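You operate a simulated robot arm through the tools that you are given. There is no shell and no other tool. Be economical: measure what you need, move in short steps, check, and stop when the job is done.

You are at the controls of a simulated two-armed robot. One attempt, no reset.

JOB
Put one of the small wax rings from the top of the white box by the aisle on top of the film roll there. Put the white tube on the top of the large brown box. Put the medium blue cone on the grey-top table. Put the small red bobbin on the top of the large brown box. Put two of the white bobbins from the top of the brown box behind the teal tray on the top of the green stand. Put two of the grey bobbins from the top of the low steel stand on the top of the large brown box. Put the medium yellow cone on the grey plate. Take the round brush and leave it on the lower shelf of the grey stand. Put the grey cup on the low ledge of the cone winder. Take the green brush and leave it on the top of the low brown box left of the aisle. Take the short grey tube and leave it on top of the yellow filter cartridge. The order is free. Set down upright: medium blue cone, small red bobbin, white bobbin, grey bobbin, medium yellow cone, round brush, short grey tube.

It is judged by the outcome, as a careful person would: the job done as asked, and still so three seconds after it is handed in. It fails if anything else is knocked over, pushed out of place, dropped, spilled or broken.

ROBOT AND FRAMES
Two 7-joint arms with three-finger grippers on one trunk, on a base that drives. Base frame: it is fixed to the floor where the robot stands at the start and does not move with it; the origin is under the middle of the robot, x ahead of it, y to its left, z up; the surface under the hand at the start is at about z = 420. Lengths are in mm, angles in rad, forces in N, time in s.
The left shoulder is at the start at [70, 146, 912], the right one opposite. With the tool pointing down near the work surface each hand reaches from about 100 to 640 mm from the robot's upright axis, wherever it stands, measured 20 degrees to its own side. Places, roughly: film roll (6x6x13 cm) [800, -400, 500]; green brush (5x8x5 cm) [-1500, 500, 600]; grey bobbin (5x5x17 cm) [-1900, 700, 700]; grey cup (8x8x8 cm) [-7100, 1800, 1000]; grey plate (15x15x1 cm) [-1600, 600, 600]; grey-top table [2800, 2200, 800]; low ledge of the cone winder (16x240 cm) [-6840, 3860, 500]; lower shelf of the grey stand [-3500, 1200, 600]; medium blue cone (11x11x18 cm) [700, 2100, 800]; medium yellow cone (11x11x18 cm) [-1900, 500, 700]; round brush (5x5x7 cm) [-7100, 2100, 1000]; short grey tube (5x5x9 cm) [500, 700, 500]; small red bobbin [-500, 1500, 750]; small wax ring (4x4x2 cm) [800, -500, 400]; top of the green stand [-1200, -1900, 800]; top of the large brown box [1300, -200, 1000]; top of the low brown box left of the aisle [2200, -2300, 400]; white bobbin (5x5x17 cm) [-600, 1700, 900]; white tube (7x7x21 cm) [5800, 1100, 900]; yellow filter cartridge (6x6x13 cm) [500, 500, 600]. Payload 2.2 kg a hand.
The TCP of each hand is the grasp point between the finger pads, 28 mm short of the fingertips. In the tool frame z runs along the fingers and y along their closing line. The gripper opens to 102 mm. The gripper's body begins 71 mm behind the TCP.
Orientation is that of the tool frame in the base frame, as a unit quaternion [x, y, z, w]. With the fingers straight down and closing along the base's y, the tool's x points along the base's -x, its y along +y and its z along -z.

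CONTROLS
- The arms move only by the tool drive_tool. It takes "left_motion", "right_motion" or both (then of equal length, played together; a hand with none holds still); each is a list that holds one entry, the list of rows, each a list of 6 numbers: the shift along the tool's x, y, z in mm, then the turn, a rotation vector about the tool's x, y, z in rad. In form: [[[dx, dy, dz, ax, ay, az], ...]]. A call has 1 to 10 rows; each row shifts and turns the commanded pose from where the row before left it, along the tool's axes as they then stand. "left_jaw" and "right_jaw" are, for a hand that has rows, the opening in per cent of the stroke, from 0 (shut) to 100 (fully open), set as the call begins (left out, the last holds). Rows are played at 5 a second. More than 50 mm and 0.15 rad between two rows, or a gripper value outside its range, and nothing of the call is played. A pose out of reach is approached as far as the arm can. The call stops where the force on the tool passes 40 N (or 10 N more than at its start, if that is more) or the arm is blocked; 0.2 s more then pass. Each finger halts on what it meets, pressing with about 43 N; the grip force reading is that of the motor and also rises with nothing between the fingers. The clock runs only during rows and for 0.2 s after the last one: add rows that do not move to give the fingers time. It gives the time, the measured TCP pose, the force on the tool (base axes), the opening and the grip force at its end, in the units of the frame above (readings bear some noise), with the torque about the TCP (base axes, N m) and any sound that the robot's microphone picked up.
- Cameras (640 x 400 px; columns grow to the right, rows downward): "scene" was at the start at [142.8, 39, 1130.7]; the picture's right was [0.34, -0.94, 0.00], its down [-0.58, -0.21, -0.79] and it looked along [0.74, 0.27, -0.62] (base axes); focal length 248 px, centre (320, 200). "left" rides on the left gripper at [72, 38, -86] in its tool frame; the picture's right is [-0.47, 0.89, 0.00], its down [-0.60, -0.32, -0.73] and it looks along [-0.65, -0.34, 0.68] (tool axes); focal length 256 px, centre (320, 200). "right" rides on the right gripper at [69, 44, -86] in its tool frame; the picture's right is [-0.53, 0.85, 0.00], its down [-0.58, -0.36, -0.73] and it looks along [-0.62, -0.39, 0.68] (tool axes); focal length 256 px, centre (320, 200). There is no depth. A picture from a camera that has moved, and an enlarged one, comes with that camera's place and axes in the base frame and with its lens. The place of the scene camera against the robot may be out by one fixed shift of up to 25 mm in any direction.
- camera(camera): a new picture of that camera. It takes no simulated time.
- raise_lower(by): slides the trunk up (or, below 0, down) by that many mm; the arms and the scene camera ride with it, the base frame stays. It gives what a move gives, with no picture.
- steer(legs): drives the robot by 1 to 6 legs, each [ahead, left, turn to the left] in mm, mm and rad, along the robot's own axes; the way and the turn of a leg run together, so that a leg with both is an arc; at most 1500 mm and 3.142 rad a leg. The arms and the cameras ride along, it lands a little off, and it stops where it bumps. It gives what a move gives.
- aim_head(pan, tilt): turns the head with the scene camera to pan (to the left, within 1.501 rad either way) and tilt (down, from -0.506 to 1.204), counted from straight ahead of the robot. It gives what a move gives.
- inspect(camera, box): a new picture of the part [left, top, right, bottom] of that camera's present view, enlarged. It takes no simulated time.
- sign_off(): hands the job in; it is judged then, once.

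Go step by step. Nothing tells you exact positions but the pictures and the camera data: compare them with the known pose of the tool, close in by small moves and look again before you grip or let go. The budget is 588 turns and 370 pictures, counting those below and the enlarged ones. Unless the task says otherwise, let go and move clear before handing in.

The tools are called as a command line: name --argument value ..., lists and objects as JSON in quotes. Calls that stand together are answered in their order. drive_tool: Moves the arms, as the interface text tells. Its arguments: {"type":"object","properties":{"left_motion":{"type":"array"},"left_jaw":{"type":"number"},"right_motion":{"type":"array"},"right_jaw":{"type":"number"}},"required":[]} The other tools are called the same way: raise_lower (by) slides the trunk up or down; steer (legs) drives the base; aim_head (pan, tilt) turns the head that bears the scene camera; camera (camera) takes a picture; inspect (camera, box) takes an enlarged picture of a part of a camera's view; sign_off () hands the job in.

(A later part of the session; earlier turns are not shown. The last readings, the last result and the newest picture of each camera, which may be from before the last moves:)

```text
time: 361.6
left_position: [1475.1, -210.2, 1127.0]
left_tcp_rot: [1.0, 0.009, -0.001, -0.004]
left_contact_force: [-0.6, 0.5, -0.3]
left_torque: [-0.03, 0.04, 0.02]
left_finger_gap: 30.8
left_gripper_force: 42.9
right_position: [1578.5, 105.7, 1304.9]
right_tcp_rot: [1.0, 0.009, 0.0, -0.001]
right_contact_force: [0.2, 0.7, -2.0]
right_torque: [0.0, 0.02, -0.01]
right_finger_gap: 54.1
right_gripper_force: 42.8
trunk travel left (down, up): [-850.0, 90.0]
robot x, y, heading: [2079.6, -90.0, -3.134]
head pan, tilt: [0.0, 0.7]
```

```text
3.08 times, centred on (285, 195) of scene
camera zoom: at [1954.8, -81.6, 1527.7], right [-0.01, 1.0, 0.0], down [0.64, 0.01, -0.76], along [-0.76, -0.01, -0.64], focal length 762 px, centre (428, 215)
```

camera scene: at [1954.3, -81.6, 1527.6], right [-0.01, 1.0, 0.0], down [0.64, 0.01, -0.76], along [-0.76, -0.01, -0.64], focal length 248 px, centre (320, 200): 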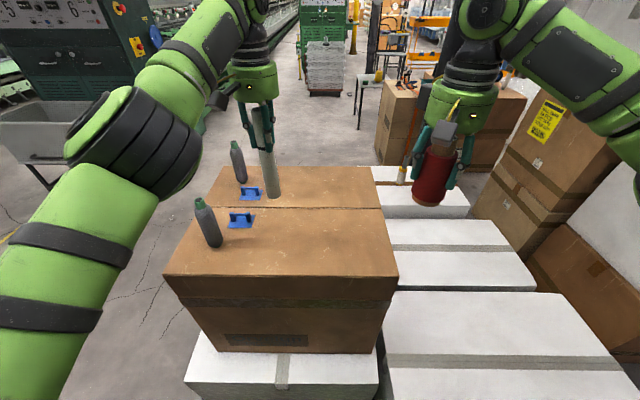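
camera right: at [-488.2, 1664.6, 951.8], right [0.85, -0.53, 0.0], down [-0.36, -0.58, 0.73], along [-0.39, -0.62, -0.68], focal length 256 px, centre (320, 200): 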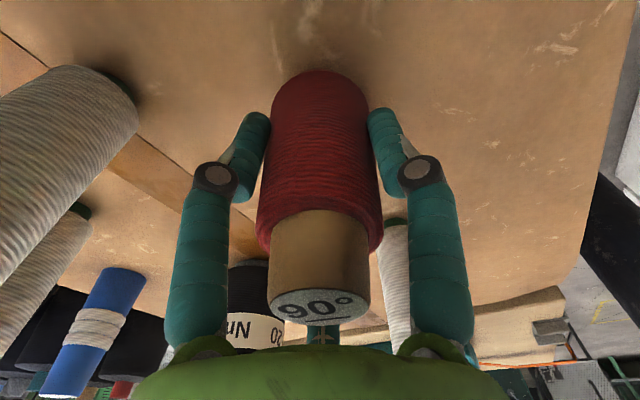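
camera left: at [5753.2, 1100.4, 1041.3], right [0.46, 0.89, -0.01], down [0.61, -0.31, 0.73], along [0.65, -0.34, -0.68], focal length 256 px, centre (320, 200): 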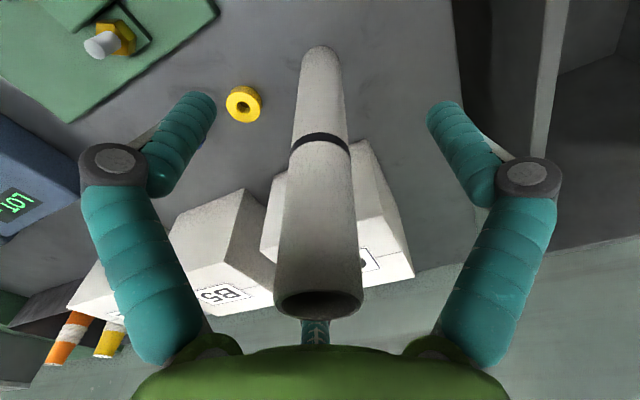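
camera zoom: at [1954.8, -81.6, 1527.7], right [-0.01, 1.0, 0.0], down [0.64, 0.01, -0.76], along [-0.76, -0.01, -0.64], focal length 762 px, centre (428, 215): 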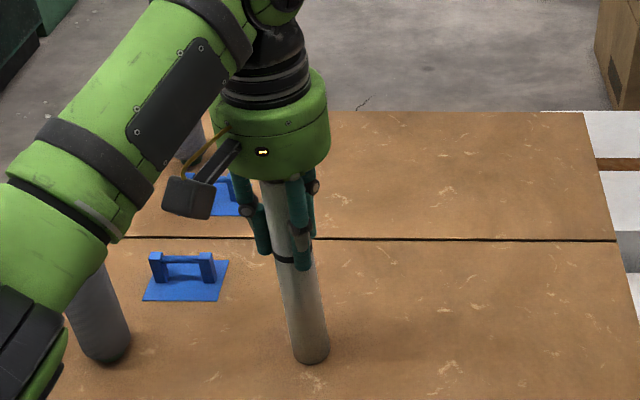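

drive_tool --left_motion '[[[0, 0, 2, 0, 0, 0], [0, 0, 2, 0, 0, 0]]]'

drive_tool --left_motion '[[[0, 0, 2, 0, 0, 0]]]'

drive_tool --left_motion '[[[0, 0, 2, 0, 0, 0]]]'

```text
time: 362.2
left_position: [1476.3, -208.6, 1127.7]
left_tcp_rot: [1.0, 0.009, -0.005, -0.005]
left_contact_force: [-1.4, -1.7, 16.5]
left_torque: [-0.34, 0.06, 0.02]
left_finger_gap: 30.6
left_gripper_force: 43.2
right_position: [1580.8, 106.2, 1306.9]
right_tcp_rot: [1.0, 0.008, -0.001, -0.001]
right_contact_force: [0.0, 0.4, -0.7]
right_torque: [0.0, -0.02, -0.03]
right_finger_gap: 54.1
right_gripper_force: 42.5
trunk travel left (down, up): [-850.0, 90.0]
robot x, y, heading: [2079.9, -89.9, -3.129]
head pan, tilt: [0.0, 0.7]
```

```text
time: 362.6
left_position: [1477.9, -209.6, 1127.5]
left_tcp_rot: [1.0, 0.009, -0.005, -0.003]
left_contact_force: [-3.4, -2.0, 28.2]
left_torque: [-0.51, 0.24, -0.05]
left_finger_gap: 30.4
left_gripper_force: 42.9
right_position: [1581.8, 105.7, 1307.8]
right_tcp_rot: [1.0, 0.009, -0.001, -0.001]
right_contact_force: [0.1, 0.2, -1.6]
right_torque: [0.02, -0.01, -0.01]
right_finger_gap: 54.1
right_gripper_force: 43.6
trunk travel left (down, up): [-850.0, 90.0]
robot x, y, heading: [2079.4, -86.9, -3.135]
head pan, tilt: [0.0, 0.7]
```

```text
time: 363.0
left_position: [1478.4, -209.1, 1126.9]
left_tcp_rot: [1.0, 0.009, -0.008, -0.004]
left_contact_force: [-3.2, -1.4, 35.3]
left_torque: [-0.54, 0.24, -0.01]
left_finger_gap: 30.8
left_gripper_force: 42.7
right_position: [1582.9, 106.1, 1307.1]
right_tcp_rot: [1.0, 0.008, -0.003, -0.001]
right_contact_force: [-0.2, 0.6, -1.3]
right_torque: [0.0, -0.02, -0.01]
right_finger_gap: 54.3
right_gripper_force: 43.0
trunk travel left (down, up): [-850.0, 90.0]
robot x, y, heading: [2077.4, -89.1, -3.137]
head pan, tilt: [0.0, 0.7]
```

drive_tool --left_motion '[[[0, 0, -5, 0, 0, 0], [0, 0, 0, 0, 0, 0]]]'

```text
time: 363.6
left_position: [1475.9, -207.3, 1127.1]
left_tcp_rot: [1.0, 0.01, -0.003, -0.003]
left_contact_force: [-3.5, -0.1, 19.6]
left_torque: [-0.12, 0.39, -0.05]
left_finger_gap: 30.6
left_gripper_force: 43.4
right_position: [1580.9, 105.9, 1306.1]
right_tcp_rot: [1.0, 0.009, 0.0, 0.0]
right_contact_force: [0.3, 0.0, -2.2]
right_torque: [-0.01, 0.05, 0.03]
right_finger_gap: 54.2
right_gripper_force: 43.4
trunk travel left (down, up): [-850.0, 90.0]
robot x, y, heading: [2077.2, -89.7, -3.129]
head pan, tilt: [0.0, 0.7]
```

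drive_tool --left_motion '[[[0, 0, -2, 0, 0, 0], [0, 0, 0, 0, 0, 0]]]'

drive_tool --left_motion '[[[0, 0, 0, 0, 0, 0], [0, 0, 0, 0, 0, 0], [0, 0, -10, 0, 0, 0], [0, 0, -30, 0, 0, 0], [0, 0, -45, 0, 0, 0], [0, 0, -45, 0, 0, 0], [0, 0, -45, 0, 0, 0]]]' --left_jaw 85

camera --camera "scene"

```text
time: 364.2
left_position: [1477.7, -208.3, 1126.5]
left_tcp_rot: [1.0, 0.01, 0.0, -0.004]
left_contact_force: [-2.5, 1.7, 10.5]
left_torque: [0.06, 0.34, -0.02]
left_finger_gap: 30.6
left_gripper_force: 43.2
right_position: [1580.5, 106.8, 1305.0]
right_tcp_rot: [1.0, 0.009, -0.001, -0.001]
right_contact_force: [0.1, -0.1, -2.0]
right_torque: [0.0, 0.02, 0.03]
right_finger_gap: 54.4
right_gripper_force: 43.2
trunk travel left (down, up): [-850.0, 90.0]
robot x, y, heading: [2077.6, -87.4, -3.134]
head pan, tilt: [0.0, 0.7]
```

```text
time: 365.8
left_position: [1477.4, -209.2, 1303.3]
left_tcp_rot: [1.0, 0.008, -0.001, -0.003]
left_contact_force: [0.5, 0.2, 0.3]
left_torque: [-0.01, 0.01, -0.01]
left_finger_gap: 87.0
left_gripper_force: 0.1
right_position: [1579.5, 106.6, 1306.5]
right_tcp_rot: [1.0, 0.008, -0.001, 0.0]
right_contact_force: [-0.6, 0.3, -2.0]
right_torque: [-0.03, 0.03, 0.0]
right_finger_gap: 54.2
right_gripper_force: 43.5
trunk travel left (down, up): [-850.0, 90.0]
robot x, y, heading: [2077.1, -92.8, -3.128]
head pan, tilt: [0.0, 0.7]
```

```text
237 pictures are left
camera scene: at [1956.3, -79.7, 1527.7], right [-0.01, 1.0, 0.0], down [0.64, 0.01, -0.77], along [-0.77, -0.01, -0.64], focal length 248 px, centre (320, 200)
```

scene: 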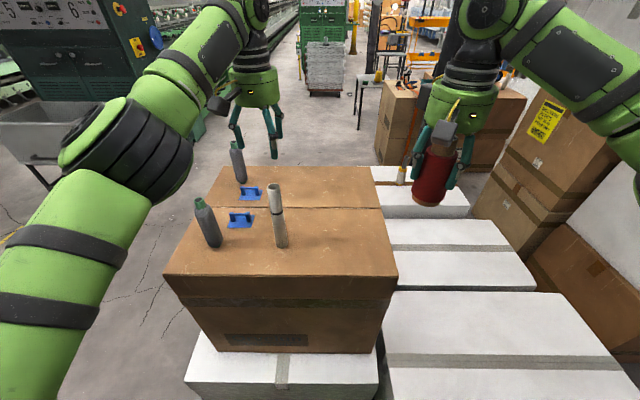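

drive_tool --right_motion '[[[-34, 34, 0, 0, 0, 0], [-34, 34, 0, 0, 0, 0], [-34, 34, 0, 0, 0, 0], [0, 0, 45, 0, 0, 0], [0, 0, 45, 0, 0, 0], [0, 0, 45, 0, 0, 0], [0, 0, 45, 0, 0, 0], [0, 0, 30, 0, 0, 0], [0, 0, 0, 0, 0, 0]]]'

inspect --camera "scene" --box '[180, 100, 440, 290]'

```text
time: 367.8
left_position: [1474.3, -211.6, 1301.4]
left_tcp_rot: [1.0, 0.01, 0.0, -0.004]
left_contact_force: [0.8, -0.6, -1.1]
left_torque: [-0.02, 0.02, 0.02]
left_finger_gap: 86.9
left_gripper_force: 0.0
right_position: [1478.7, 1.6, 1096.6]
right_tcp_rot: [1.0, 0.009, -0.001, 0.0]
right_contact_force: [0.1, 0.2, -1.5]
right_torque: [-0.03, 0.01, -0.03]
right_finger_gap: 54.1
right_gripper_force: 42.6
trunk travel left (down, up): [-850.0, 90.0]
robot x, y, heading: [2076.3, -92.3, -3.131]
head pan, tilt: [0.0, 0.7]
```

```text
2.11 times, centred on (310, 195) of scene
camera zoom: at [1955.1, -82.5, 1527.7], right [-0.01, 1.0, 0.0], down [0.64, 0.01, -0.77], along [-0.77, -0.01, -0.64], focal length 522 px, centre (341, 210)
```

zoom: 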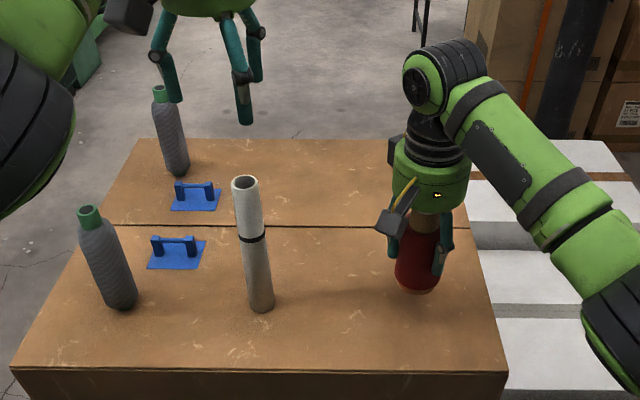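

drive_tool --right_motion '[[[0, 0, 8, 0, 0, 0], [0, 0, 6, 0, 0, 0], [0, 0, 4, 0, 0, 0]]]'

drive_tool --right_motion '[[[0, 0, 3, 0, 0, 0]]]'

drive_tool --right_motion '[[[0, 0, 2, 0, 0, 0]]]'

```text
time: 368.6
left_position: [1475.3, -210.1, 1302.9]
left_tcp_rot: [1.0, 0.01, 0.0, -0.003]
left_contact_force: [-0.4, 0.3, 0.4]
left_torque: [-0.03, 0.01, -0.03]
left_finger_gap: 86.4
left_gripper_force: 0.1
right_position: [1478.2, 1.6, 1078.3]
right_tcp_rot: [1.0, 0.009, 0.0, -0.001]
right_contact_force: [-0.6, -0.2, -2.8]
right_torque: [-0.03, -0.03, -0.01]
right_finger_gap: 54.1
right_gripper_force: 43.3
trunk travel left (down, up): [-850.0, 90.0]
robot x, y, heading: [2076.3, -91.2, -3.131]
head pan, tilt: [0.0, 0.7]
```

```text
time: 369.0
left_position: [1474.6, -210.5, 1301.5]
left_tcp_rot: [1.0, 0.009, 0.0, -0.004]
left_contact_force: [0.3, -0.1, -0.2]
left_torque: [-0.04, -0.01, -0.04]
left_finger_gap: 86.8
left_gripper_force: 0.0
right_position: [1478.0, 2.3, 1074.2]
right_tcp_rot: [1.0, 0.009, 0.0, -0.002]
right_contact_force: [-0.9, -0.1, -0.3]
right_torque: [0.0, 0.01, -0.02]
right_finger_gap: 53.9
right_gripper_force: 43.4
trunk travel left (down, up): [-850.0, 90.0]
robot x, y, heading: [2078.8, -91.5, -3.124]
head pan, tilt: [0.0, 0.7]
```

```text
time: 369.4
left_position: [1475.3, -210.4, 1301.5]
left_tcp_rot: [1.0, 0.009, 0.0, -0.004]
left_contact_force: [1.0, -0.5, 0.4]
left_torque: [-0.02, 0.03, -0.01]
left_finger_gap: 86.6
left_gripper_force: 0.2
right_position: [1478.3, 2.7, 1071.8]
right_tcp_rot: [1.0, 0.008, 0.0, -0.001]
right_contact_force: [-1.0, 0.9, -1.1]
right_torque: [0.0, 0.0, 0.0]
right_finger_gap: 54.5
right_gripper_force: 42.8
trunk travel left (down, up): [-850.0, 90.0]
robot x, y, heading: [2075.6, -88.8, -3.132]
head pan, tilt: [0.0, 0.7]
```

drive_tool --right_motion '[[[0, 0, 2, 0, 0, 0]]]'

drive_tool --right_motion '[[[0, 0, 2, 0, 0, 0]]]'

```text
time: 369.8
left_position: [1475.0, -211.6, 1301.7]
left_tcp_rot: [1.0, 0.01, 0.0, -0.004]
left_contact_force: [-0.8, 0.1, 1.6]
left_torque: [-0.05, 0.01, -0.01]
left_finger_gap: 86.8
left_gripper_force: 0.1
right_position: [1478.1, 2.3, 1070.2]
right_tcp_rot: [1.0, 0.009, 0.0, 0.0]
right_contact_force: [-0.9, -0.5, -1.4]
right_torque: [0.0, 0.03, 0.0]
right_finger_gap: 53.9
right_gripper_force: 42.5
trunk travel left (down, up): [-850.0, 90.0]
robot x, y, heading: [2077.0, -90.9, -3.13]
head pan, tilt: [0.0, 0.7]
```

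```text
time: 370.2
left_position: [1474.9, -210.6, 1302.2]
left_tcp_rot: [1.0, 0.009, 0.0, -0.003]
left_contact_force: [0.3, -0.3, 0.2]
left_torque: [0.04, -0.02, 0.01]
left_finger_gap: 86.8
left_gripper_force: 0.1
right_position: [1478.3, 1.2, 1068.4]
right_tcp_rot: [1.0, 0.009, 0.0, 0.0]
right_contact_force: [-0.4, 0.4, -1.6]
right_torque: [0.0, 0.01, -0.02]
right_finger_gap: 54.2
right_gripper_force: 43.2
trunk travel left (down, up): [-850.0, 90.0]
robot x, y, heading: [2079.9, -86.6, -3.133]
head pan, tilt: [0.0, 0.7]
```

drive_tool --right_motion '[[[0, 0, 2, 0, 0, 0]]]'

drive_tool --right_motion '[[[0, 0, 2, 0, 0, 0]]]'

inspect --camera "scene" --box '[340, 160, 440, 270]'

```text
time: 370.6
left_position: [1474.9, -211.5, 1302.2]
left_tcp_rot: [1.0, 0.01, 0.0, -0.003]
left_contact_force: [-0.4, 1.2, -0.4]
left_torque: [0.01, 0.04, 0.03]
left_finger_gap: 86.7
left_gripper_force: 0.0
right_position: [1477.7, 0.9, 1066.7]
right_tcp_rot: [1.0, 0.009, 0.0, -0.001]
right_contact_force: [-0.6, -1.1, -0.5]
right_torque: [-0.01, -0.01, 0.0]
right_finger_gap: 54.2
right_gripper_force: 42.9
trunk travel left (down, up): [-850.0, 90.0]
robot x, y, heading: [2078.7, -87.7, -3.133]
head pan, tilt: [0.0, 0.7]
```

```text
time: 371.0
left_position: [1475.0, -211.3, 1302.5]
left_tcp_rot: [1.0, 0.01, 0.0, -0.004]
left_contact_force: [0.6, 0.2, -0.3]
left_torque: [0.0, 0.03, -0.03]
left_finger_gap: 86.6
left_gripper_force: 0.1
right_position: [1478.2, 2.4, 1062.8]
right_tcp_rot: [1.0, 0.009, 0.0, 0.0]
right_contact_force: [-0.1, 0.1, -1.5]
right_torque: [-0.01, 0.05, 0.03]
right_finger_gap: 54.0
right_gripper_force: 43.1
trunk travel left (down, up): [-850.0, 90.0]
robot x, y, heading: [2078.6, -88.8, -3.131]
head pan, tilt: [0.0, 0.7]
```

```text
3.64 times, centred on (390, 215) of scene
camera zoom: at [1954.5, -81.7, 1527.6], right [-0.01, 1.0, 0.0], down [0.64, 0.01, -0.76], along [-0.76, -0.01, -0.64], focal length 901 px, centre (66, 146)
```

zoom: 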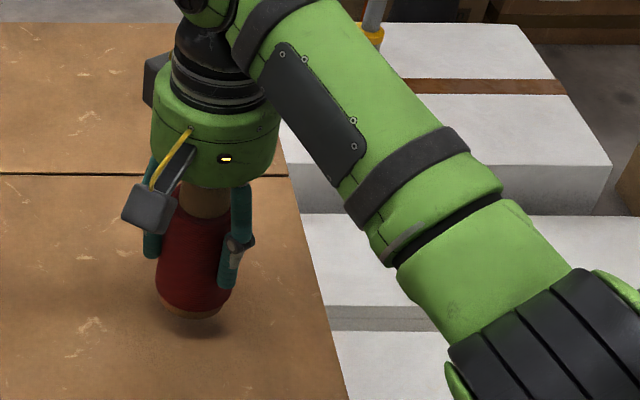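

drive_tool --right_motion '[[[0, 0, 3, 0, 0, 0]]]'

drive_tool --right_motion '[[[0, 0, 3, 0, 0, 0]]]'

drive_tool --right_motion '[[[0, 0, 2, 0, 0, 0]]]'

```text
time: 371.4
left_position: [1475.2, -211.9, 1301.0]
left_tcp_rot: [1.0, 0.01, 0.0, -0.003]
left_contact_force: [0.1, 0.1, -0.4]
left_torque: [0.01, 0.05, -0.03]
left_finger_gap: 86.7
left_gripper_force: 0.0
right_position: [1477.4, 1.9, 1059.6]
right_tcp_rot: [1.0, 0.009, 0.0, -0.001]
right_contact_force: [-1.7, -0.9, -1.2]
right_torque: [0.0, -0.01, -0.02]
right_finger_gap: 54.3
right_gripper_force: 42.8
trunk travel left (down, up): [-850.0, 90.0]
robot x, y, heading: [2077.4, -91.3, -3.127]
head pan, tilt: [0.0, 0.7]
```

```text
time: 371.8
left_position: [1475.9, -209.3, 1302.3]
left_tcp_rot: [1.0, 0.01, 0.001, -0.004]
left_contact_force: [-0.9, 0.2, 0.8]
left_torque: [0.06, 0.06, 0.03]
left_finger_gap: 86.7
left_gripper_force: 0.2
right_position: [1477.4, 2.5, 1057.5]
right_tcp_rot: [1.0, 0.009, 0.0, 0.0]
right_contact_force: [0.5, 0.6, -1.9]
right_torque: [0.02, 0.03, -0.01]
right_finger_gap: 53.9
right_gripper_force: 43.2
trunk travel left (down, up): [-850.0, 90.0]
robot x, y, heading: [2078.1, -88.5, -3.134]
head pan, tilt: [0.0, 0.7]
```

```text
time: 372.2
left_position: [1476.1, -210.5, 1302.1]
left_tcp_rot: [1.0, 0.009, 0.001, -0.004]
left_contact_force: [-0.2, 0.0, 0.1]
left_torque: [0.01, 0.01, 0.01]
left_finger_gap: 86.6
left_gripper_force: 0.1
right_position: [1477.6, 1.4, 1055.0]
right_tcp_rot: [1.0, 0.01, 0.0, 0.0]
right_contact_force: [0.4, -0.4, -1.2]
right_torque: [0.0, 0.0, -0.01]
right_finger_gap: 54.1
right_gripper_force: 42.8
trunk travel left (down, up): [-850.0, 90.0]
robot x, y, heading: [2076.9, -91.5, -3.13]
head pan, tilt: [0.0, 0.7]
```

drive_tool --right_motion '[[[0, 0, 2.5, 0, 0, 0]]]'

drive_tool --right_motion '[[[0, 0, 2.5, 0, 0, 0]]]'

inspect --camera "scene" --box '[340, 160, 440, 270]'

```text
time: 372.6
left_position: [1474.6, -210.9, 1301.6]
left_tcp_rot: [1.0, 0.01, 0.0, -0.003]
left_contact_force: [0.3, -0.5, 0.1]
left_torque: [0.01, 0.0, 0.0]
left_finger_gap: 86.8
left_gripper_force: 0.1
right_position: [1477.3, 3.1, 1052.1]
right_tcp_rot: [1.0, 0.009, 0.0, 0.0]
right_contact_force: [0.8, -0.2, -2.2]
right_torque: [0.0, 0.02, 0.0]
right_finger_gap: 53.9
right_gripper_force: 43.2
trunk travel left (down, up): [-850.0, 90.0]
robot x, y, heading: [2078.7, -87.6, -3.13]
head pan, tilt: [0.0, 0.7]
```

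```text
time: 373.0
left_position: [1475.2, -211.4, 1301.8]
left_tcp_rot: [1.0, 0.01, 0.0, -0.003]
left_contact_force: [0.0, 0.6, 0.9]
left_torque: [0.0, 0.0, -0.02]
left_finger_gap: 86.7
left_gripper_force: 0.1
right_position: [1477.9, 1.9, 1050.4]
right_tcp_rot: [1.0, 0.009, 0.001, -0.001]
right_contact_force: [-0.2, -0.4, -1.6]
right_torque: [0.04, -0.02, 0.02]
right_finger_gap: 54.0
right_gripper_force: 43.2
trunk travel left (down, up): [-850.0, 90.0]
robot x, y, heading: [2079.0, -88.0, -3.132]
head pan, tilt: [0.0, 0.7]
```

```text
3.64 times, centred on (390, 215) of scene
camera zoom: at [1954.5, -81.7, 1527.6], right [-0.01, 1.0, 0.0], down [0.64, 0.01, -0.76], along [-0.76, -0.01, -0.64], focal length 901 px, centre (66, 146)
```

zoom: 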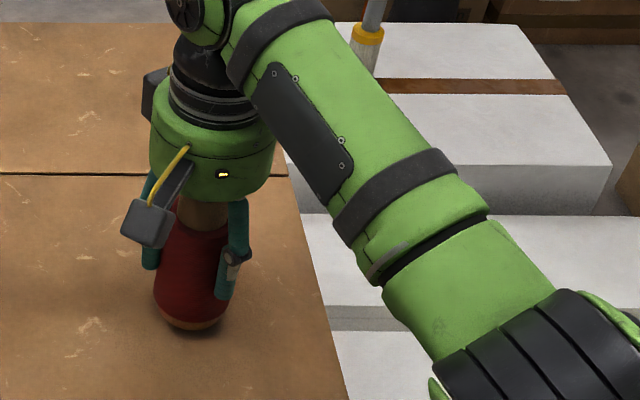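

drive_tool --right_motion '[[[0, 0, 2, 0, 0, 0]]]'

drive_tool --right_motion '[[[0, 0, 2, 0, 0, 0]]]'

drive_tool --right_motion '[[[0, 0, 1.5, 0, 0, 0]]]'

```text
time: 373.4
left_position: [1475.0, -211.3, 1302.8]
left_tcp_rot: [1.0, 0.01, 0.0, -0.003]
left_contact_force: [-0.3, 0.0, 0.3]
left_torque: [0.0, 0.02, 0.0]
left_finger_gap: 86.5
left_gripper_force: 0.0
right_position: [1477.1, 1.4, 1048.7]
right_tcp_rot: [1.0, 0.009, 0.0, -0.002]
right_contact_force: [-0.4, -0.2, -1.3]
right_torque: [0.0, 0.0, -0.04]
right_finger_gap: 54.3
right_gripper_force: 43.0
trunk travel left (down, up): [-850.0, 90.0]
robot x, y, heading: [2078.3, -89.4, -3.129]
head pan, tilt: [0.0, 0.7]
```

```text
time: 373.8
left_position: [1475.6, -212.1, 1302.0]
left_tcp_rot: [1.0, 0.01, 0.0, -0.004]
left_contact_force: [-0.7, -0.7, -0.3]
left_torque: [-0.01, 0.02, 0.01]
left_finger_gap: 86.8
left_gripper_force: 0.1
right_position: [1478.1, 2.2, 1047.4]
right_tcp_rot: [1.0, 0.008, 0.0, -0.001]
right_contact_force: [0.0, -0.6, -1.7]
right_torque: [-0.01, 0.01, 0.0]
right_finger_gap: 54.2
right_gripper_force: 42.9
trunk travel left (down, up): [-850.0, 90.0]
robot x, y, heading: [2074.8, -89.6, -3.13]
head pan, tilt: [0.0, 0.7]
```

```text
time: 374.2
left_position: [1474.8, -210.6, 1301.4]
left_tcp_rot: [1.0, 0.009, 0.001, -0.003]
left_contact_force: [0.1, 0.4, 0.0]
left_torque: [0.0, 0.02, 0.0]
left_finger_gap: 86.6
left_gripper_force: 0.1
right_position: [1477.8, 3.1, 1045.5]
right_tcp_rot: [1.0, 0.009, 0.0, -0.001]
right_contact_force: [-0.2, -0.7, -2.1]
right_torque: [0.03, 0.0, 0.01]
right_finger_gap: 54.0
right_gripper_force: 43.0
trunk travel left (down, up): [-850.0, 90.0]
robot x, y, heading: [2075.3, -89.9, -3.13]
head pan, tilt: [0.0, 0.7]
```

drive_tool --right_motion '[[[0, 0, 2, 0, 0, 0]]]'

drive_tool --right_motion '[[[0, 0, 2, 0, 0, 0]]]'

drive_tool --right_motion '[[[0, 0, 2, 0, 0, 0]]]'

inspect --camera "scene" --box '[340, 180, 400, 270]'

```text
time: 374.6
left_position: [1475.0, -210.5, 1300.2]
left_tcp_rot: [1.0, 0.009, 0.001, -0.004]
left_contact_force: [0.2, -0.4, -0.1]
left_torque: [0.0, 0.01, -0.02]
left_finger_gap: 86.8
left_gripper_force: 0.0
right_position: [1477.5, 2.7, 1043.0]
right_tcp_rot: [1.0, 0.009, 0.0, -0.001]
right_contact_force: [0.1, -0.1, -2.1]
right_torque: [0.01, 0.0, 0.0]
right_finger_gap: 54.3
right_gripper_force: 43.4
trunk travel left (down, up): [-850.0, 90.0]
robot x, y, heading: [2075.2, -89.6, -3.131]
head pan, tilt: [0.0, 0.7]
```

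```text
time: 375.0
left_position: [1475.9, -211.3, 1302.1]
left_tcp_rot: [1.0, 0.01, -0.001, -0.005]
left_contact_force: [0.3, -0.2, -0.6]
left_torque: [0.02, 0.03, -0.02]
left_finger_gap: 86.6
left_gripper_force: 0.0
right_position: [1477.5, 2.0, 1042.0]
right_tcp_rot: [1.0, 0.008, -0.001, -0.001]
right_contact_force: [0.3, 0.5, 0.0]
right_torque: [-0.01, 0.03, -0.03]
right_finger_gap: 54.0
right_gripper_force: 42.9
trunk travel left (down, up): [-850.0, 90.0]
robot x, y, heading: [2078.5, -92.6, -3.13]
head pan, tilt: [0.0, 0.7]
```

```text
time: 375.4
left_position: [1477.4, -211.2, 1303.1]
left_tcp_rot: [1.0, 0.009, 0.0, -0.004]
left_contact_force: [-0.2, 0.0, 0.3]
left_torque: [0.03, 0.02, -0.03]
left_finger_gap: 87.0
left_gripper_force: 0.0
right_position: [1478.7, 1.1, 1041.3]
right_tcp_rot: [1.0, 0.008, -0.002, -0.001]
right_contact_force: [-1.4, 0.7, 7.7]
right_torque: [-0.01, -0.11, 0.0]
right_finger_gap: 54.3
right_gripper_force: 43.2
trunk travel left (down, up): [-850.0, 90.0]
robot x, y, heading: [2077.9, -89.7, -3.136]
head pan, tilt: [0.0, 0.7]
```

```text
4.44 times, centred on (370, 225) of scene
camera zoom: at [1956.1, -81.9, 1527.9], right [-0.01, 1.0, 0.0], down [0.64, 0.01, -0.77], along [-0.77, -0.01, -0.64], focal length 1101 px, centre (98, 89)
```

zoom: 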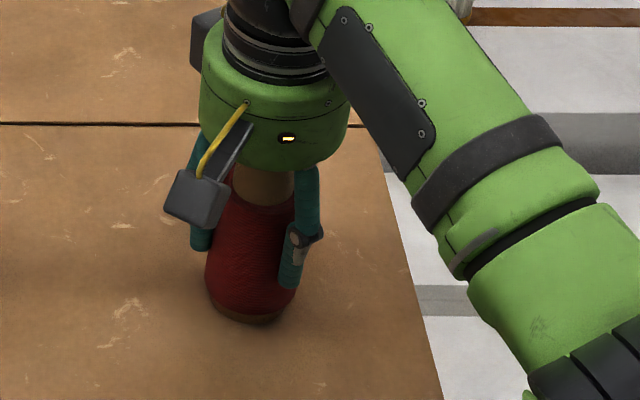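

Touchdown. Releasing the red bobbin.

drive_tool --right_motion '[[[0, 0, 0, 0, 0, 0], [0, 0, 0, 0, 0, 0], [0, 0, -10, 0, 0, 0], [0, 0, -30, 0, 0, 0], [0, 0, -45, 0, 0, 0], [0, 0, -45, 0, 0, 0], [0, 0, -45, 0, 0, 0]]]' --right_jaw 90

inspect --camera "scene" --box '[160, 110, 440, 300]'

```text
time: 377.0
left_position: [1477.1, -211.1, 1302.3]
left_tcp_rot: [1.0, 0.01, 0.0, -0.004]
left_contact_force: [-0.6, 0.4, -0.1]
left_torque: [0.0, -0.01, 0.01]
left_finger_gap: 86.8
left_gripper_force: 0.0
right_position: [1479.7, -1.3, 1215.0]
right_tcp_rot: [1.0, 0.008, 0.001, -0.002]
right_contact_force: [0.0, 0.3, -0.7]
right_torque: [0.02, 0.0, -0.01]
right_finger_gap: 91.9
right_gripper_force: 0.1
trunk travel left (down, up): [-850.0, 90.0]
robot x, y, heading: [2078.6, -88.0, -3.129]
head pan, tilt: [0.0, 0.7]
```

```text
2.11 times, centred on (300, 205) of scene
camera zoom: at [1956.2, -82.6, 1527.7], right [-0.01, 1.0, 0.0], down [0.64, 0.01, -0.77], along [-0.77, -0.01, -0.64], focal length 522 px, centre (362, 190)
```

zoom: 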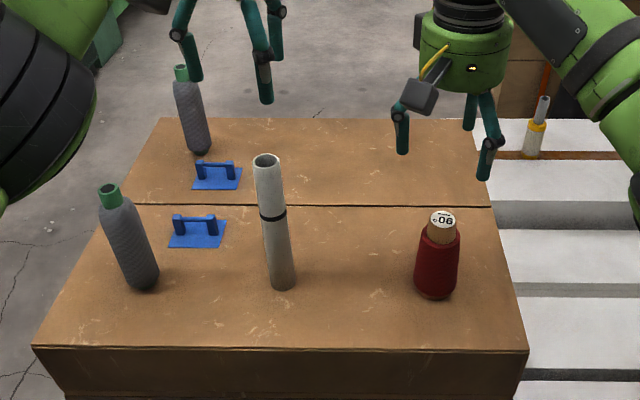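

All four things stand on the brown box. Next are the white bobbins: I'll go back through the north-east corridor to the north side of their box.

steer --legs '[[-250, 0, 0], [0, 0, 3.13], [0, 1310, 0], [-225, 0, 0], [0, 1400, 0]]'

```text
time: 393.8
left_position: [2726.3, 1371.8, 1302.6]
left_tcp_rot: [0.009, 1.0, -0.002, 0.0]
left_contact_force: [0.2, -0.6, -0.2]
left_torque: [0.02, -0.04, 0.01]
left_finger_gap: 86.8
left_gripper_force: 0.0
right_position: [2716.6, 1161.0, 1214.6]
right_tcp_rot: [0.01, 1.0, 0.0, -0.001]
right_contact_force: [-0.1, -0.2, 0.1]
right_torque: [0.01, -0.01, 0.01]
right_finger_gap: 91.5
right_gripper_force: 0.1
trunk travel left (down, up): [-850.0, 90.0]
robot x, y, heading: [2121.5, 1274.8, -0.022]
head pan, tilt: [0.0, 0.7]
stopped in leg 4: the robot was blocked; the commanded pose is now the measured one
```

steer --legs '[[12, 0, 0.022], [0, 80, 0], [-25, 0, 0], [0, 1300, 0], [0, 0, 3.14]]'

```text
time: 409.1
left_position: [1496.4, 2536.6, 1301.3]
left_tcp_rot: [1.0, 0.002, -0.001, -0.003]
left_contact_force: [0.1, -0.1, 0.3]
left_torque: [0.0, -0.01, 0.01]
left_finger_gap: 86.8
left_gripper_force: 0.0
right_position: [1499.5, 2748.7, 1214.4]
right_tcp_rot: [1.0, 0.002, 0.0, -0.001]
right_contact_force: [-1.3, 0.0, 0.6]
right_torque: [0.0, -0.05, 0.02]
right_finger_gap: 92.0
right_gripper_force: 0.1
trunk travel left (down, up): [-850.0, 90.0]
robot x, y, heading: [2099.9, 2654.1, -3.139]
head pan, tilt: [0.0, 0.7]
```

steer --legs '[[0, -180, 0], [1480, 0, 0], [1240, 0, 0], [0, 0, 1.568], [500, 0, 0]]'

camera --camera "scene"

```text
time: 429.7
left_position: [-517.0, 1722.0, 1302.7]
left_tcp_rot: [0.71, 0.704, -0.004, -0.002]
left_contact_force: [-0.5, 0.7, 0.0]
left_torque: [-0.02, 0.04, -0.01]
left_finger_gap: 87.0
left_gripper_force: 0.2
right_position: [-728.1, 1729.0, 1215.6]
right_tcp_rot: [0.711, 0.703, -0.001, 0.0]
right_contact_force: [0.3, 0.3, 0.9]
right_torque: [-0.03, 0.01, 0.02]
right_finger_gap: 91.8
right_gripper_force: 0.0
trunk travel left (down, up): [-850.0, 90.0]
robot x, y, heading: [-618.2, 2326.0, -1.584]
head pan, tilt: [0.0, 0.7]
```

```text
231 pictures are left
camera scene: at [-612.3, 2202.2, 1527.9], right [-1.0, 0.01, 0.0], down [0.01, 0.64, -0.77], along [-0.01, -0.77, -0.64], focal length 248 px, centre (320, 200)
```

scene: 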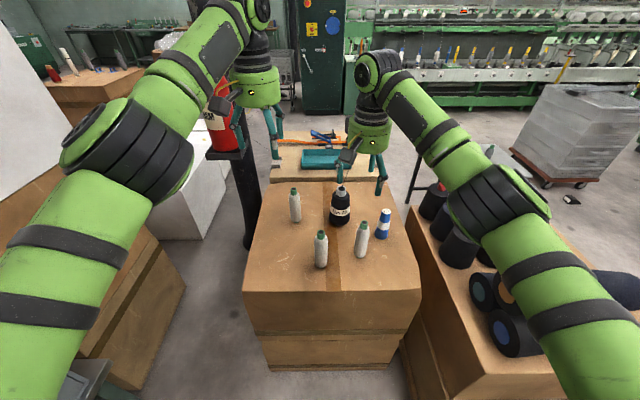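

steer --legs '[[232, 0, 0.013]]'

camera --camera "right"

camera --camera "left"

```text
time: 431.4
left_position: [-510.4, 1492.4, 1304.1]
left_tcp_rot: [0.706, 0.708, -0.004, -0.002]
left_contact_force: [0.3, 0.1, -0.3]
left_torque: [0.0, -0.02, 0.01]
left_finger_gap: 86.8
left_gripper_force: 0.1
right_position: [-721.9, 1496.6, 1216.0]
right_tcp_rot: [0.706, 0.708, -0.001, 0.0]
right_contact_force: [0.1, 0.3, -0.3]
right_torque: [-0.05, -0.01, 0.0]
right_finger_gap: 91.8
right_gripper_force: 0.1
trunk travel left (down, up): [-850.0, 90.0]
robot x, y, heading: [-623.6, 2095.1, -1.567]
head pan, tilt: [0.0, 0.7]
```

```text
230 pictures are left
camera right: at [-677.6, 1566.4, 1301.8], right [0.85, -0.53, 0.0], down [-0.36, -0.58, 0.73], along [-0.39, -0.62, -0.68], focal length 256 px, centre (320, 200)
```

right: 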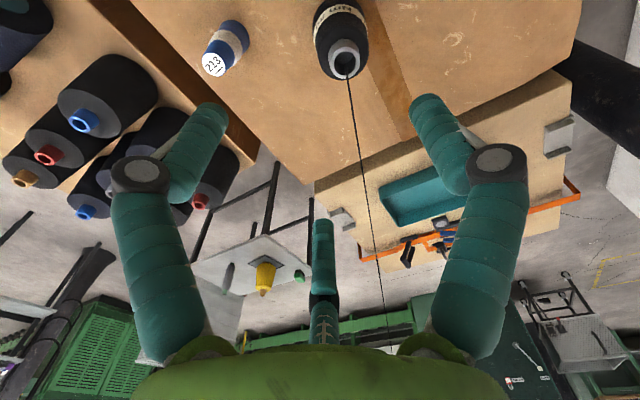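

```text
229 pictures are left
camera left: at [-473.3, 1565.7, 1389.2], right [0.89, -0.46, -0.01], down [-0.31, -0.6, 0.74], along [-0.34, -0.65, -0.68], focal length 256 px, centre (320, 200)
```

left: 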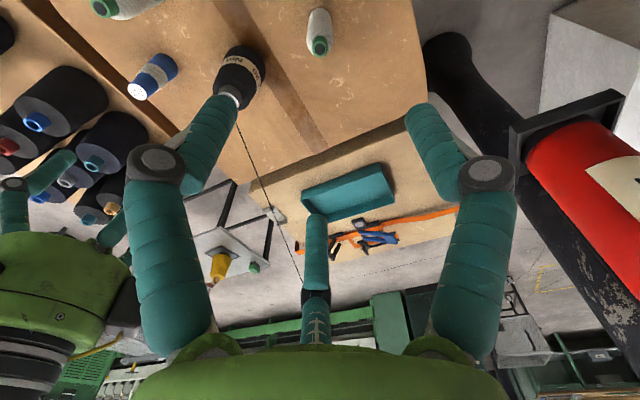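

drive_tool --right_motion '[[[36, -11, 0, 0, 0, 0], [36, -11, 0, 0, 0, 0], [36, -12, 0, 0, 0, 0], [36, -12, 0, 0, 0, 0], [0, 0, 45, 0, 0, 0], [0, 0, 45, 0, 0, 0], [0, 0, 45, 0, 0, 0], [0, 0, 0, 0, 0, 0]]]' --right_jaw 100

camera --camera "right"

```text
time: 433.2
left_position: [-510.8, 1489.5, 1303.9]
left_tcp_rot: [0.706, 0.708, -0.004, -0.003]
left_contact_force: [0.0, 0.1, -1.2]
left_torque: [0.03, 0.01, -0.02]
left_finger_gap: 86.5
left_gripper_force: 0.1
right_position: [-769.9, 1638.3, 1079.1]
right_tcp_rot: [0.706, 0.708, 0.0, 0.0]
right_contact_force: [0.9, -0.4, 0.3]
right_torque: [-0.01, -0.01, -0.02]
right_finger_gap: 102.1
right_gripper_force: 0.1
trunk travel left (down, up): [-850.0, 90.0]
robot x, y, heading: [-625.7, 2094.2, -1.571]
head pan, tilt: [0.0, 0.7]
```

```text
228 pictures are left
camera right: at [-725.3, 1707.3, 1165.5], right [0.85, -0.53, 0.0], down [-0.36, -0.58, 0.73], along [-0.39, -0.62, -0.68], focal length 256 px, centre (320, 200)
```

right: 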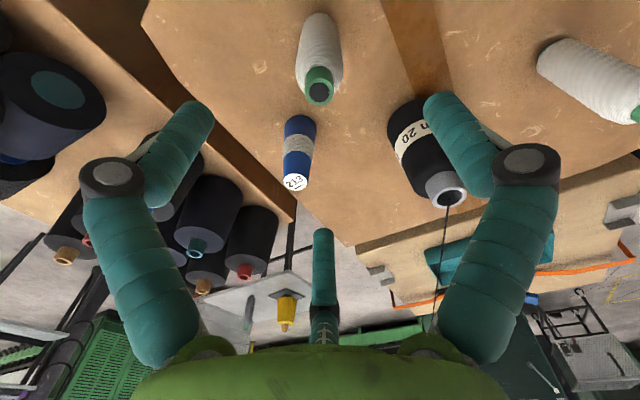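

drive_tool --right_motion '[[[-3, -2, 40, 0, 0, 0], [0, 0, 40, 0, 0, 0], [0, 0, 30, 0, 0, 0], [0, 0, 0, 0, 0, 0]]]'

camera --camera "right"

```text
time: 434.2
left_position: [-511.2, 1489.1, 1302.7]
left_tcp_rot: [0.706, 0.708, -0.003, -0.003]
left_contact_force: [-0.6, 0.6, 0.6]
left_torque: [0.0, -0.05, -0.03]
left_finger_gap: 86.5
left_gripper_force: 0.0
right_position: [-772.1, 1634.0, 969.3]
right_tcp_rot: [0.706, 0.709, -0.001, 0.0]
right_contact_force: [0.0, 0.7, -0.1]
right_torque: [0.04, 0.0, 0.02]
right_finger_gap: 102.2
right_gripper_force: 0.0
trunk travel left (down, up): [-850.0, 90.0]
robot x, y, heading: [-624.2, 2093.4, -1.57]
head pan, tilt: [0.0, 0.7]
```

```text
227 pictures are left
camera right: at [-727.3, 1702.7, 1054.7], right [0.85, -0.53, 0.0], down [-0.36, -0.58, 0.73], along [-0.39, -0.62, -0.68], focal length 256 px, centre (320, 200)
```

right: 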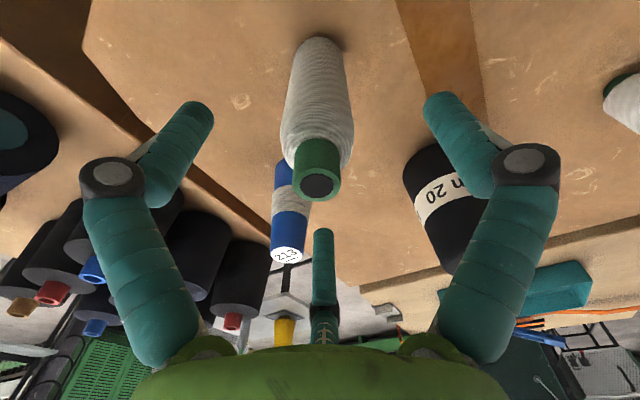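

drive_tool --right_motion '[[[0, 0, 29, 0, 0, 0], [0, 0, 28, 0, 0, 0], [0, 0, 0, 0, 0, 0]]]'

drive_tool --right_motion '[[[0, 0, 0, 0, 0, 0], [0, 0, 0, 0, 0, 0], [0, 0, 0, 0, 0, 0]]]' --right_jaw 0

drive_tool --right_motion '[[[0, 0, -15, 0, 0, 0], [0, 0, -45, 0, 0, 0], [0, 0, -45, 0, 0, 0], [0, 0, -45, 0, 0, 0], [0, 0, -45, 0, 0, 0], [0, -45, 0, 0, 0, 0], [0, -45, 0, 0, 0, 0], [0, -40, 0, 0, 0, 0], [0, 0, 0, 0, 0, 0]]]'

camera --camera "scene"

```text
time: 435.0
left_position: [-511.8, 1488.4, 1302.4]
left_tcp_rot: [0.706, 0.708, -0.004, -0.002]
left_contact_force: [0.0, 0.1, -0.3]
left_torque: [0.01, -0.02, 0.0]
left_finger_gap: 86.8
left_gripper_force: 0.1
right_position: [-770.9, 1634.1, 912.2]
right_tcp_rot: [0.705, 0.709, -0.001, -0.001]
right_contact_force: [0.1, -0.5, 0.6]
right_torque: [-0.03, -0.01, -0.01]
right_finger_gap: 101.9
right_gripper_force: 0.1
trunk travel left (down, up): [-850.0, 90.0]
robot x, y, heading: [-622.5, 2089.7, -1.57]
head pan, tilt: [0.0, 0.7]
```

```text
time: 435.8
left_position: [-511.3, 1490.6, 1302.9]
left_tcp_rot: [0.705, 0.709, -0.003, -0.003]
left_contact_force: [-0.2, -1.4, -0.4]
left_torque: [-0.04, -0.01, 0.01]
left_finger_gap: 86.6
left_gripper_force: 0.0
right_position: [-771.6, 1633.5, 915.0]
right_tcp_rot: [0.706, 0.708, -0.002, 0.001]
right_contact_force: [-2.3, -3.7, 11.1]
right_torque: [-0.34, 0.08, -0.04]
right_finger_gap: 42.1
right_gripper_force: 43.1
trunk travel left (down, up): [-850.0, 90.0]
robot x, y, heading: [-622.8, 2095.9, -1.573]
head pan, tilt: [0.0, 0.7]
```

```text
time: 437.8
left_position: [-510.6, 1488.2, 1302.7]
left_tcp_rot: [0.705, 0.709, -0.003, -0.003]
left_contact_force: [-0.5, -0.6, -0.1]
left_torque: [-0.03, 0.02, -0.02]
left_finger_gap: 86.8
left_gripper_force: 0.1
right_position: [-901.0, 1633.6, 1109.6]
right_tcp_rot: [0.705, 0.709, 0.0, -0.001]
right_contact_force: [0.3, -0.2, -1.6]
right_torque: [0.0, 0.0, 0.02]
right_finger_gap: 42.1
right_gripper_force: 43.6
trunk travel left (down, up): [-850.0, 90.0]
robot x, y, heading: [-625.0, 2091.2, -1.568]
head pan, tilt: [0.0, 0.7]
```

```text
226 pictures are left
camera scene: at [-611.6, 1967.1, 1527.6], right [-1.0, 0.0, 0.0], down [0.0, 0.64, -0.76], along [0.0, -0.76, -0.64], focal length 248 px, centre (320, 200)
```

scene: 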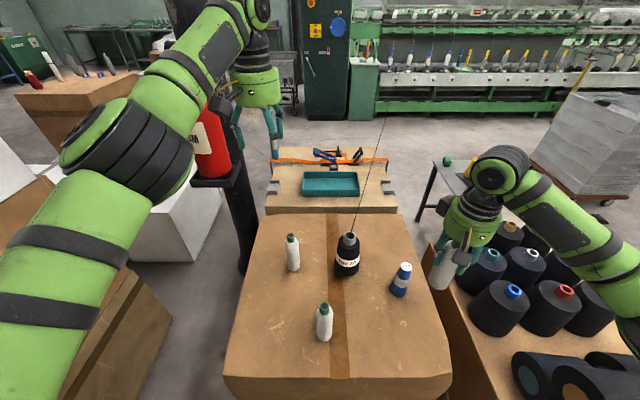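

drive_tool --left_motion '[[[39.4, -21.6, 0, 0, 0, 0], [39.4, -21.6, 0, 0, 0, 0], [39.4, -21.6, 0, 0, 0, 0], [39.4, -21.6, 0, 0, 0, 0], [39.4, -21.6, 0, 0, 0, 0], [0, 0, 45, 0, 0, 0], [0, 0, 45, 0, 0, 0], [0, 0, 45, 0, 0, 0], [0, 0, 45, 0, 0, 0], [0, 0, 45, 0, 0, 0]]]' --left_jaw 100

camera --camera "left"

```text
time: 440.0
left_position: [-621.7, 1683.6, 1076.8]
left_tcp_rot: [0.705, 0.709, -0.003, -0.003]
left_contact_force: [0.0, -0.5, 0.3]
left_torque: [0.0, -0.01, 0.01]
left_finger_gap: 101.8
left_gripper_force: 0.0
right_position: [-899.9, 1633.0, 1108.2]
right_tcp_rot: [0.706, 0.709, 0.0, -0.002]
right_contact_force: [-0.6, -0.7, -1.1]
right_torque: [0.04, 0.01, 0.04]
right_finger_gap: 42.1
right_gripper_force: 42.9
trunk travel left (down, up): [-850.0, 90.0]
robot x, y, heading: [-619.0, 2094.1, -1.571]
head pan, tilt: [0.0, 0.7]
```

```text
225 pictures are left
camera left: at [-584.4, 1757.1, 1162.5], right [0.89, -0.46, -0.01], down [-0.31, -0.6, 0.73], along [-0.34, -0.65, -0.68], focal length 256 px, centre (320, 200)
```

left: 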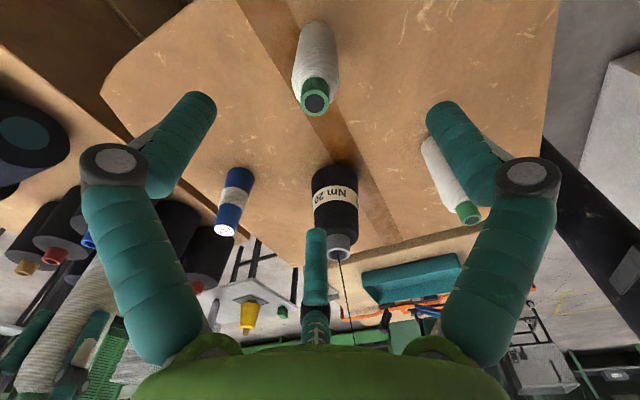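

drive_tool --left_motion '[[[-7, -9, 30, 0, 0, 0], [0, 0, 40, 0, 0, 0], [0, 0, 40, 0, 0, 0], [0, 0, 0, 0, 0, 0]]]'

camera --camera "left"

```text
time: 441.0
left_position: [-632.3, 1677.8, 966.8]
left_tcp_rot: [0.706, 0.708, -0.004, -0.003]
left_contact_force: [-0.2, -0.4, 0.5]
left_torque: [0.01, 0.0, 0.04]
left_finger_gap: 102.0
left_gripper_force: 0.2
right_position: [-901.6, 1632.7, 1108.9]
right_tcp_rot: [0.705, 0.709, -0.001, -0.001]
right_contact_force: [0.2, 0.8, -0.6]
right_torque: [0.03, 0.02, 0.01]
right_finger_gap: 42.1
right_gripper_force: 42.6
trunk travel left (down, up): [-850.0, 90.0]
robot x, y, heading: [-623.2, 2093.7, -1.572]
head pan, tilt: [0.0, 0.7]
```

```text
224 pictures are left
camera left: at [-594.0, 1751.3, 1053.0], right [0.89, -0.46, -0.01], down [-0.31, -0.6, 0.73], along [-0.34, -0.65, -0.68], focal length 256 px, centre (320, 200)
```

left: 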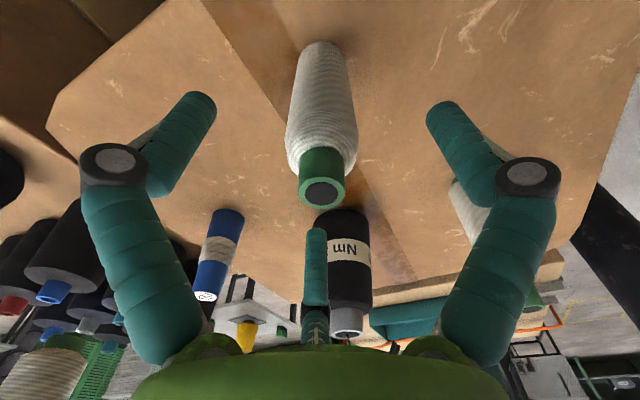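

drive_tool --left_motion '[[[0, 0, 26, 0, 0, 0], [0, 0, 26, 0, 0, 0], [0, 0, 0, 0, 0, 0]]]'

drive_tool --left_motion '[[[0, 0, 0, 0, 0, 0], [0, 0, 0, 0, 0, 0], [0, 0, 0, 0, 0, 0]]]' --left_jaw 0

drive_tool --left_motion '[[[0, 0, -15, 0, 0, 0], [0, 0, -45, 0, 0, 0], [0, 0, -45, 0, 0, 0], [0, 0, -45, 0, 0, 0], [0, 0, -45, 0, 0, 0], [0, 0, 0, 0, 0, 0]]]'

camera --camera "scene"

```text
time: 441.8
left_position: [-632.2, 1678.4, 915.9]
left_tcp_rot: [0.705, 0.709, -0.003, -0.003]
left_contact_force: [0.0, -0.1, -0.1]
left_torque: [0.03, 0.01, -0.02]
left_finger_gap: 102.2
left_gripper_force: 0.0
right_position: [-901.3, 1634.1, 1107.3]
right_tcp_rot: [0.706, 0.708, -0.001, -0.001]
right_contact_force: [-0.1, -0.4, -0.9]
right_torque: [-0.01, -0.02, 0.01]
right_finger_gap: 41.9
right_gripper_force: 43.2
trunk travel left (down, up): [-850.0, 90.0]
robot x, y, heading: [-626.9, 2094.5, -1.571]
head pan, tilt: [0.0, 0.7]
```

```text
time: 442.6
left_position: [-632.7, 1677.9, 918.6]
left_tcp_rot: [0.706, 0.708, -0.005, -0.001]
left_contact_force: [-0.2, -4.1, 13.8]
left_torque: [-0.46, 0.11, -0.02]
left_finger_gap: 42.4
left_gripper_force: 43.2
right_position: [-901.2, 1635.2, 1107.7]
right_tcp_rot: [0.706, 0.709, -0.001, -0.001]
right_contact_force: [0.4, -0.4, -2.1]
right_torque: [0.0, -0.03, 0.02]
right_finger_gap: 41.9
right_gripper_force: 43.1
trunk travel left (down, up): [-850.0, 90.0]
robot x, y, heading: [-623.0, 2093.8, -1.573]
head pan, tilt: [0.0, 0.7]
```

```text
time: 444.0
left_position: [-629.1, 1679.5, 1110.4]
left_tcp_rot: [0.705, 0.709, -0.003, -0.002]
left_contact_force: [0.6, -0.1, -0.9]
left_torque: [0.03, 0.04, -0.03]
left_finger_gap: 42.1
left_gripper_force: 42.9
right_position: [-901.8, 1633.9, 1107.7]
right_tcp_rot: [0.706, 0.708, 0.0, -0.001]
right_contact_force: [-0.1, -0.1, -0.4]
right_torque: [-0.01, 0.0, 0.0]
right_finger_gap: 41.9
right_gripper_force: 43.3
trunk travel left (down, up): [-850.0, 90.0]
robot x, y, heading: [-626.1, 2092.3, -1.572]
head pan, tilt: [0.0, 0.7]
```

```text
223 pictures are left
camera scene: at [-612.4, 1967.1, 1527.6], right [-1.0, 0.0, 0.0], down [0.0, 0.64, -0.76], along [0.0, -0.76, -0.64], focal length 248 px, centre (320, 200)
```

scene: 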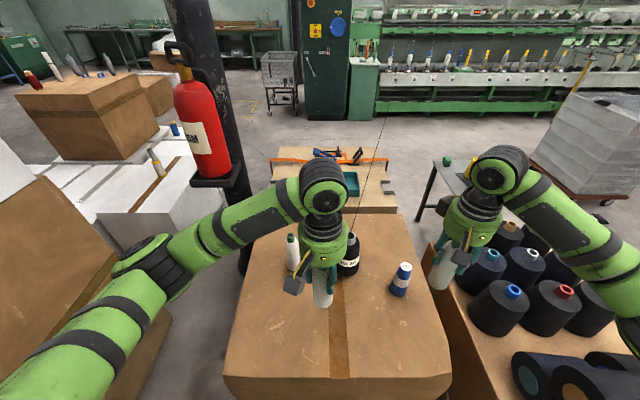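

Both white bobbins are held. I'll leave by the north and west to the open aisle and look for the green stand.

steer --legs '[[-950, 0, 0], [0, -1480, 0], [0, -310, 0]]'

aim_head --pan 0 --tilt 0.55

camera --camera "scene"

```text
time: 457.8
left_position: [-2416.6, 2619.2, 1110.6]
left_tcp_rot: [0.702, 0.712, -0.006, -0.005]
left_contact_force: [-0.4, 0.0, -1.6]
left_torque: [0.0, -0.01, -0.02]
left_finger_gap: 42.0
left_gripper_force: 42.8
right_position: [-2687.4, 2572.1, 1110.8]
right_tcp_rot: [0.701, 0.713, -0.003, -0.002]
right_contact_force: [0.2, 0.5, -2.0]
right_torque: [0.02, -0.03, 0.03]
right_finger_gap: 41.8
right_gripper_force: 43.2
trunk travel left (down, up): [-850.0, 90.0]
robot x, y, heading: [-2424.8, 3030.1, -1.559]
head pan, tilt: [0.0, 0.7]
stopped in leg 3: the robot was blocked; the commanded pose is now the measured one
```

```text
time: 458.4
left_position: [-2416.9, 2618.2, 1109.8]
left_tcp_rot: [0.701, 0.713, -0.005, -0.004]
left_contact_force: [-0.4, 0.7, -0.6]
left_torque: [-0.03, 0.0, -0.01]
left_finger_gap: 42.0
left_gripper_force: 43.0
right_position: [-2685.7, 2571.4, 1110.4]
right_tcp_rot: [0.701, 0.713, -0.003, -0.002]
right_contact_force: [-0.4, -0.5, -1.0]
right_torque: [0.01, -0.01, -0.01]
right_finger_gap: 42.3
right_gripper_force: 42.9
trunk travel left (down, up): [-850.0, 90.0]
robot x, y, heading: [-2423.3, 3028.9, -1.559]
head pan, tilt: [0.0, 0.55]
```

```text
222 pictures are left
camera scene: at [-2399.6, 2903.2, 1541.0], right [-1.0, -0.01, 0.01], down [-0.01, 0.52, -0.85], along [0.01, -0.85, -0.52], focal length 248 px, centre (320, 200)
```

scene: 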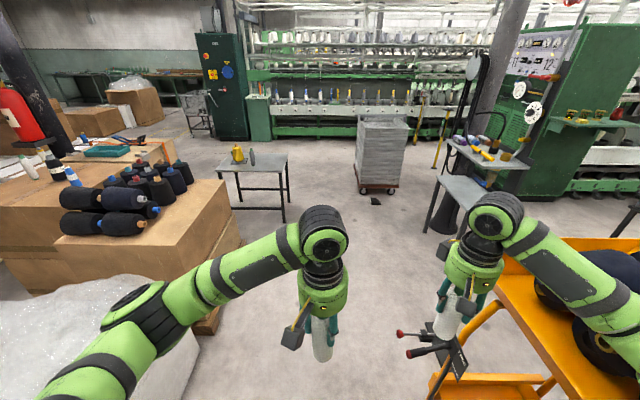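

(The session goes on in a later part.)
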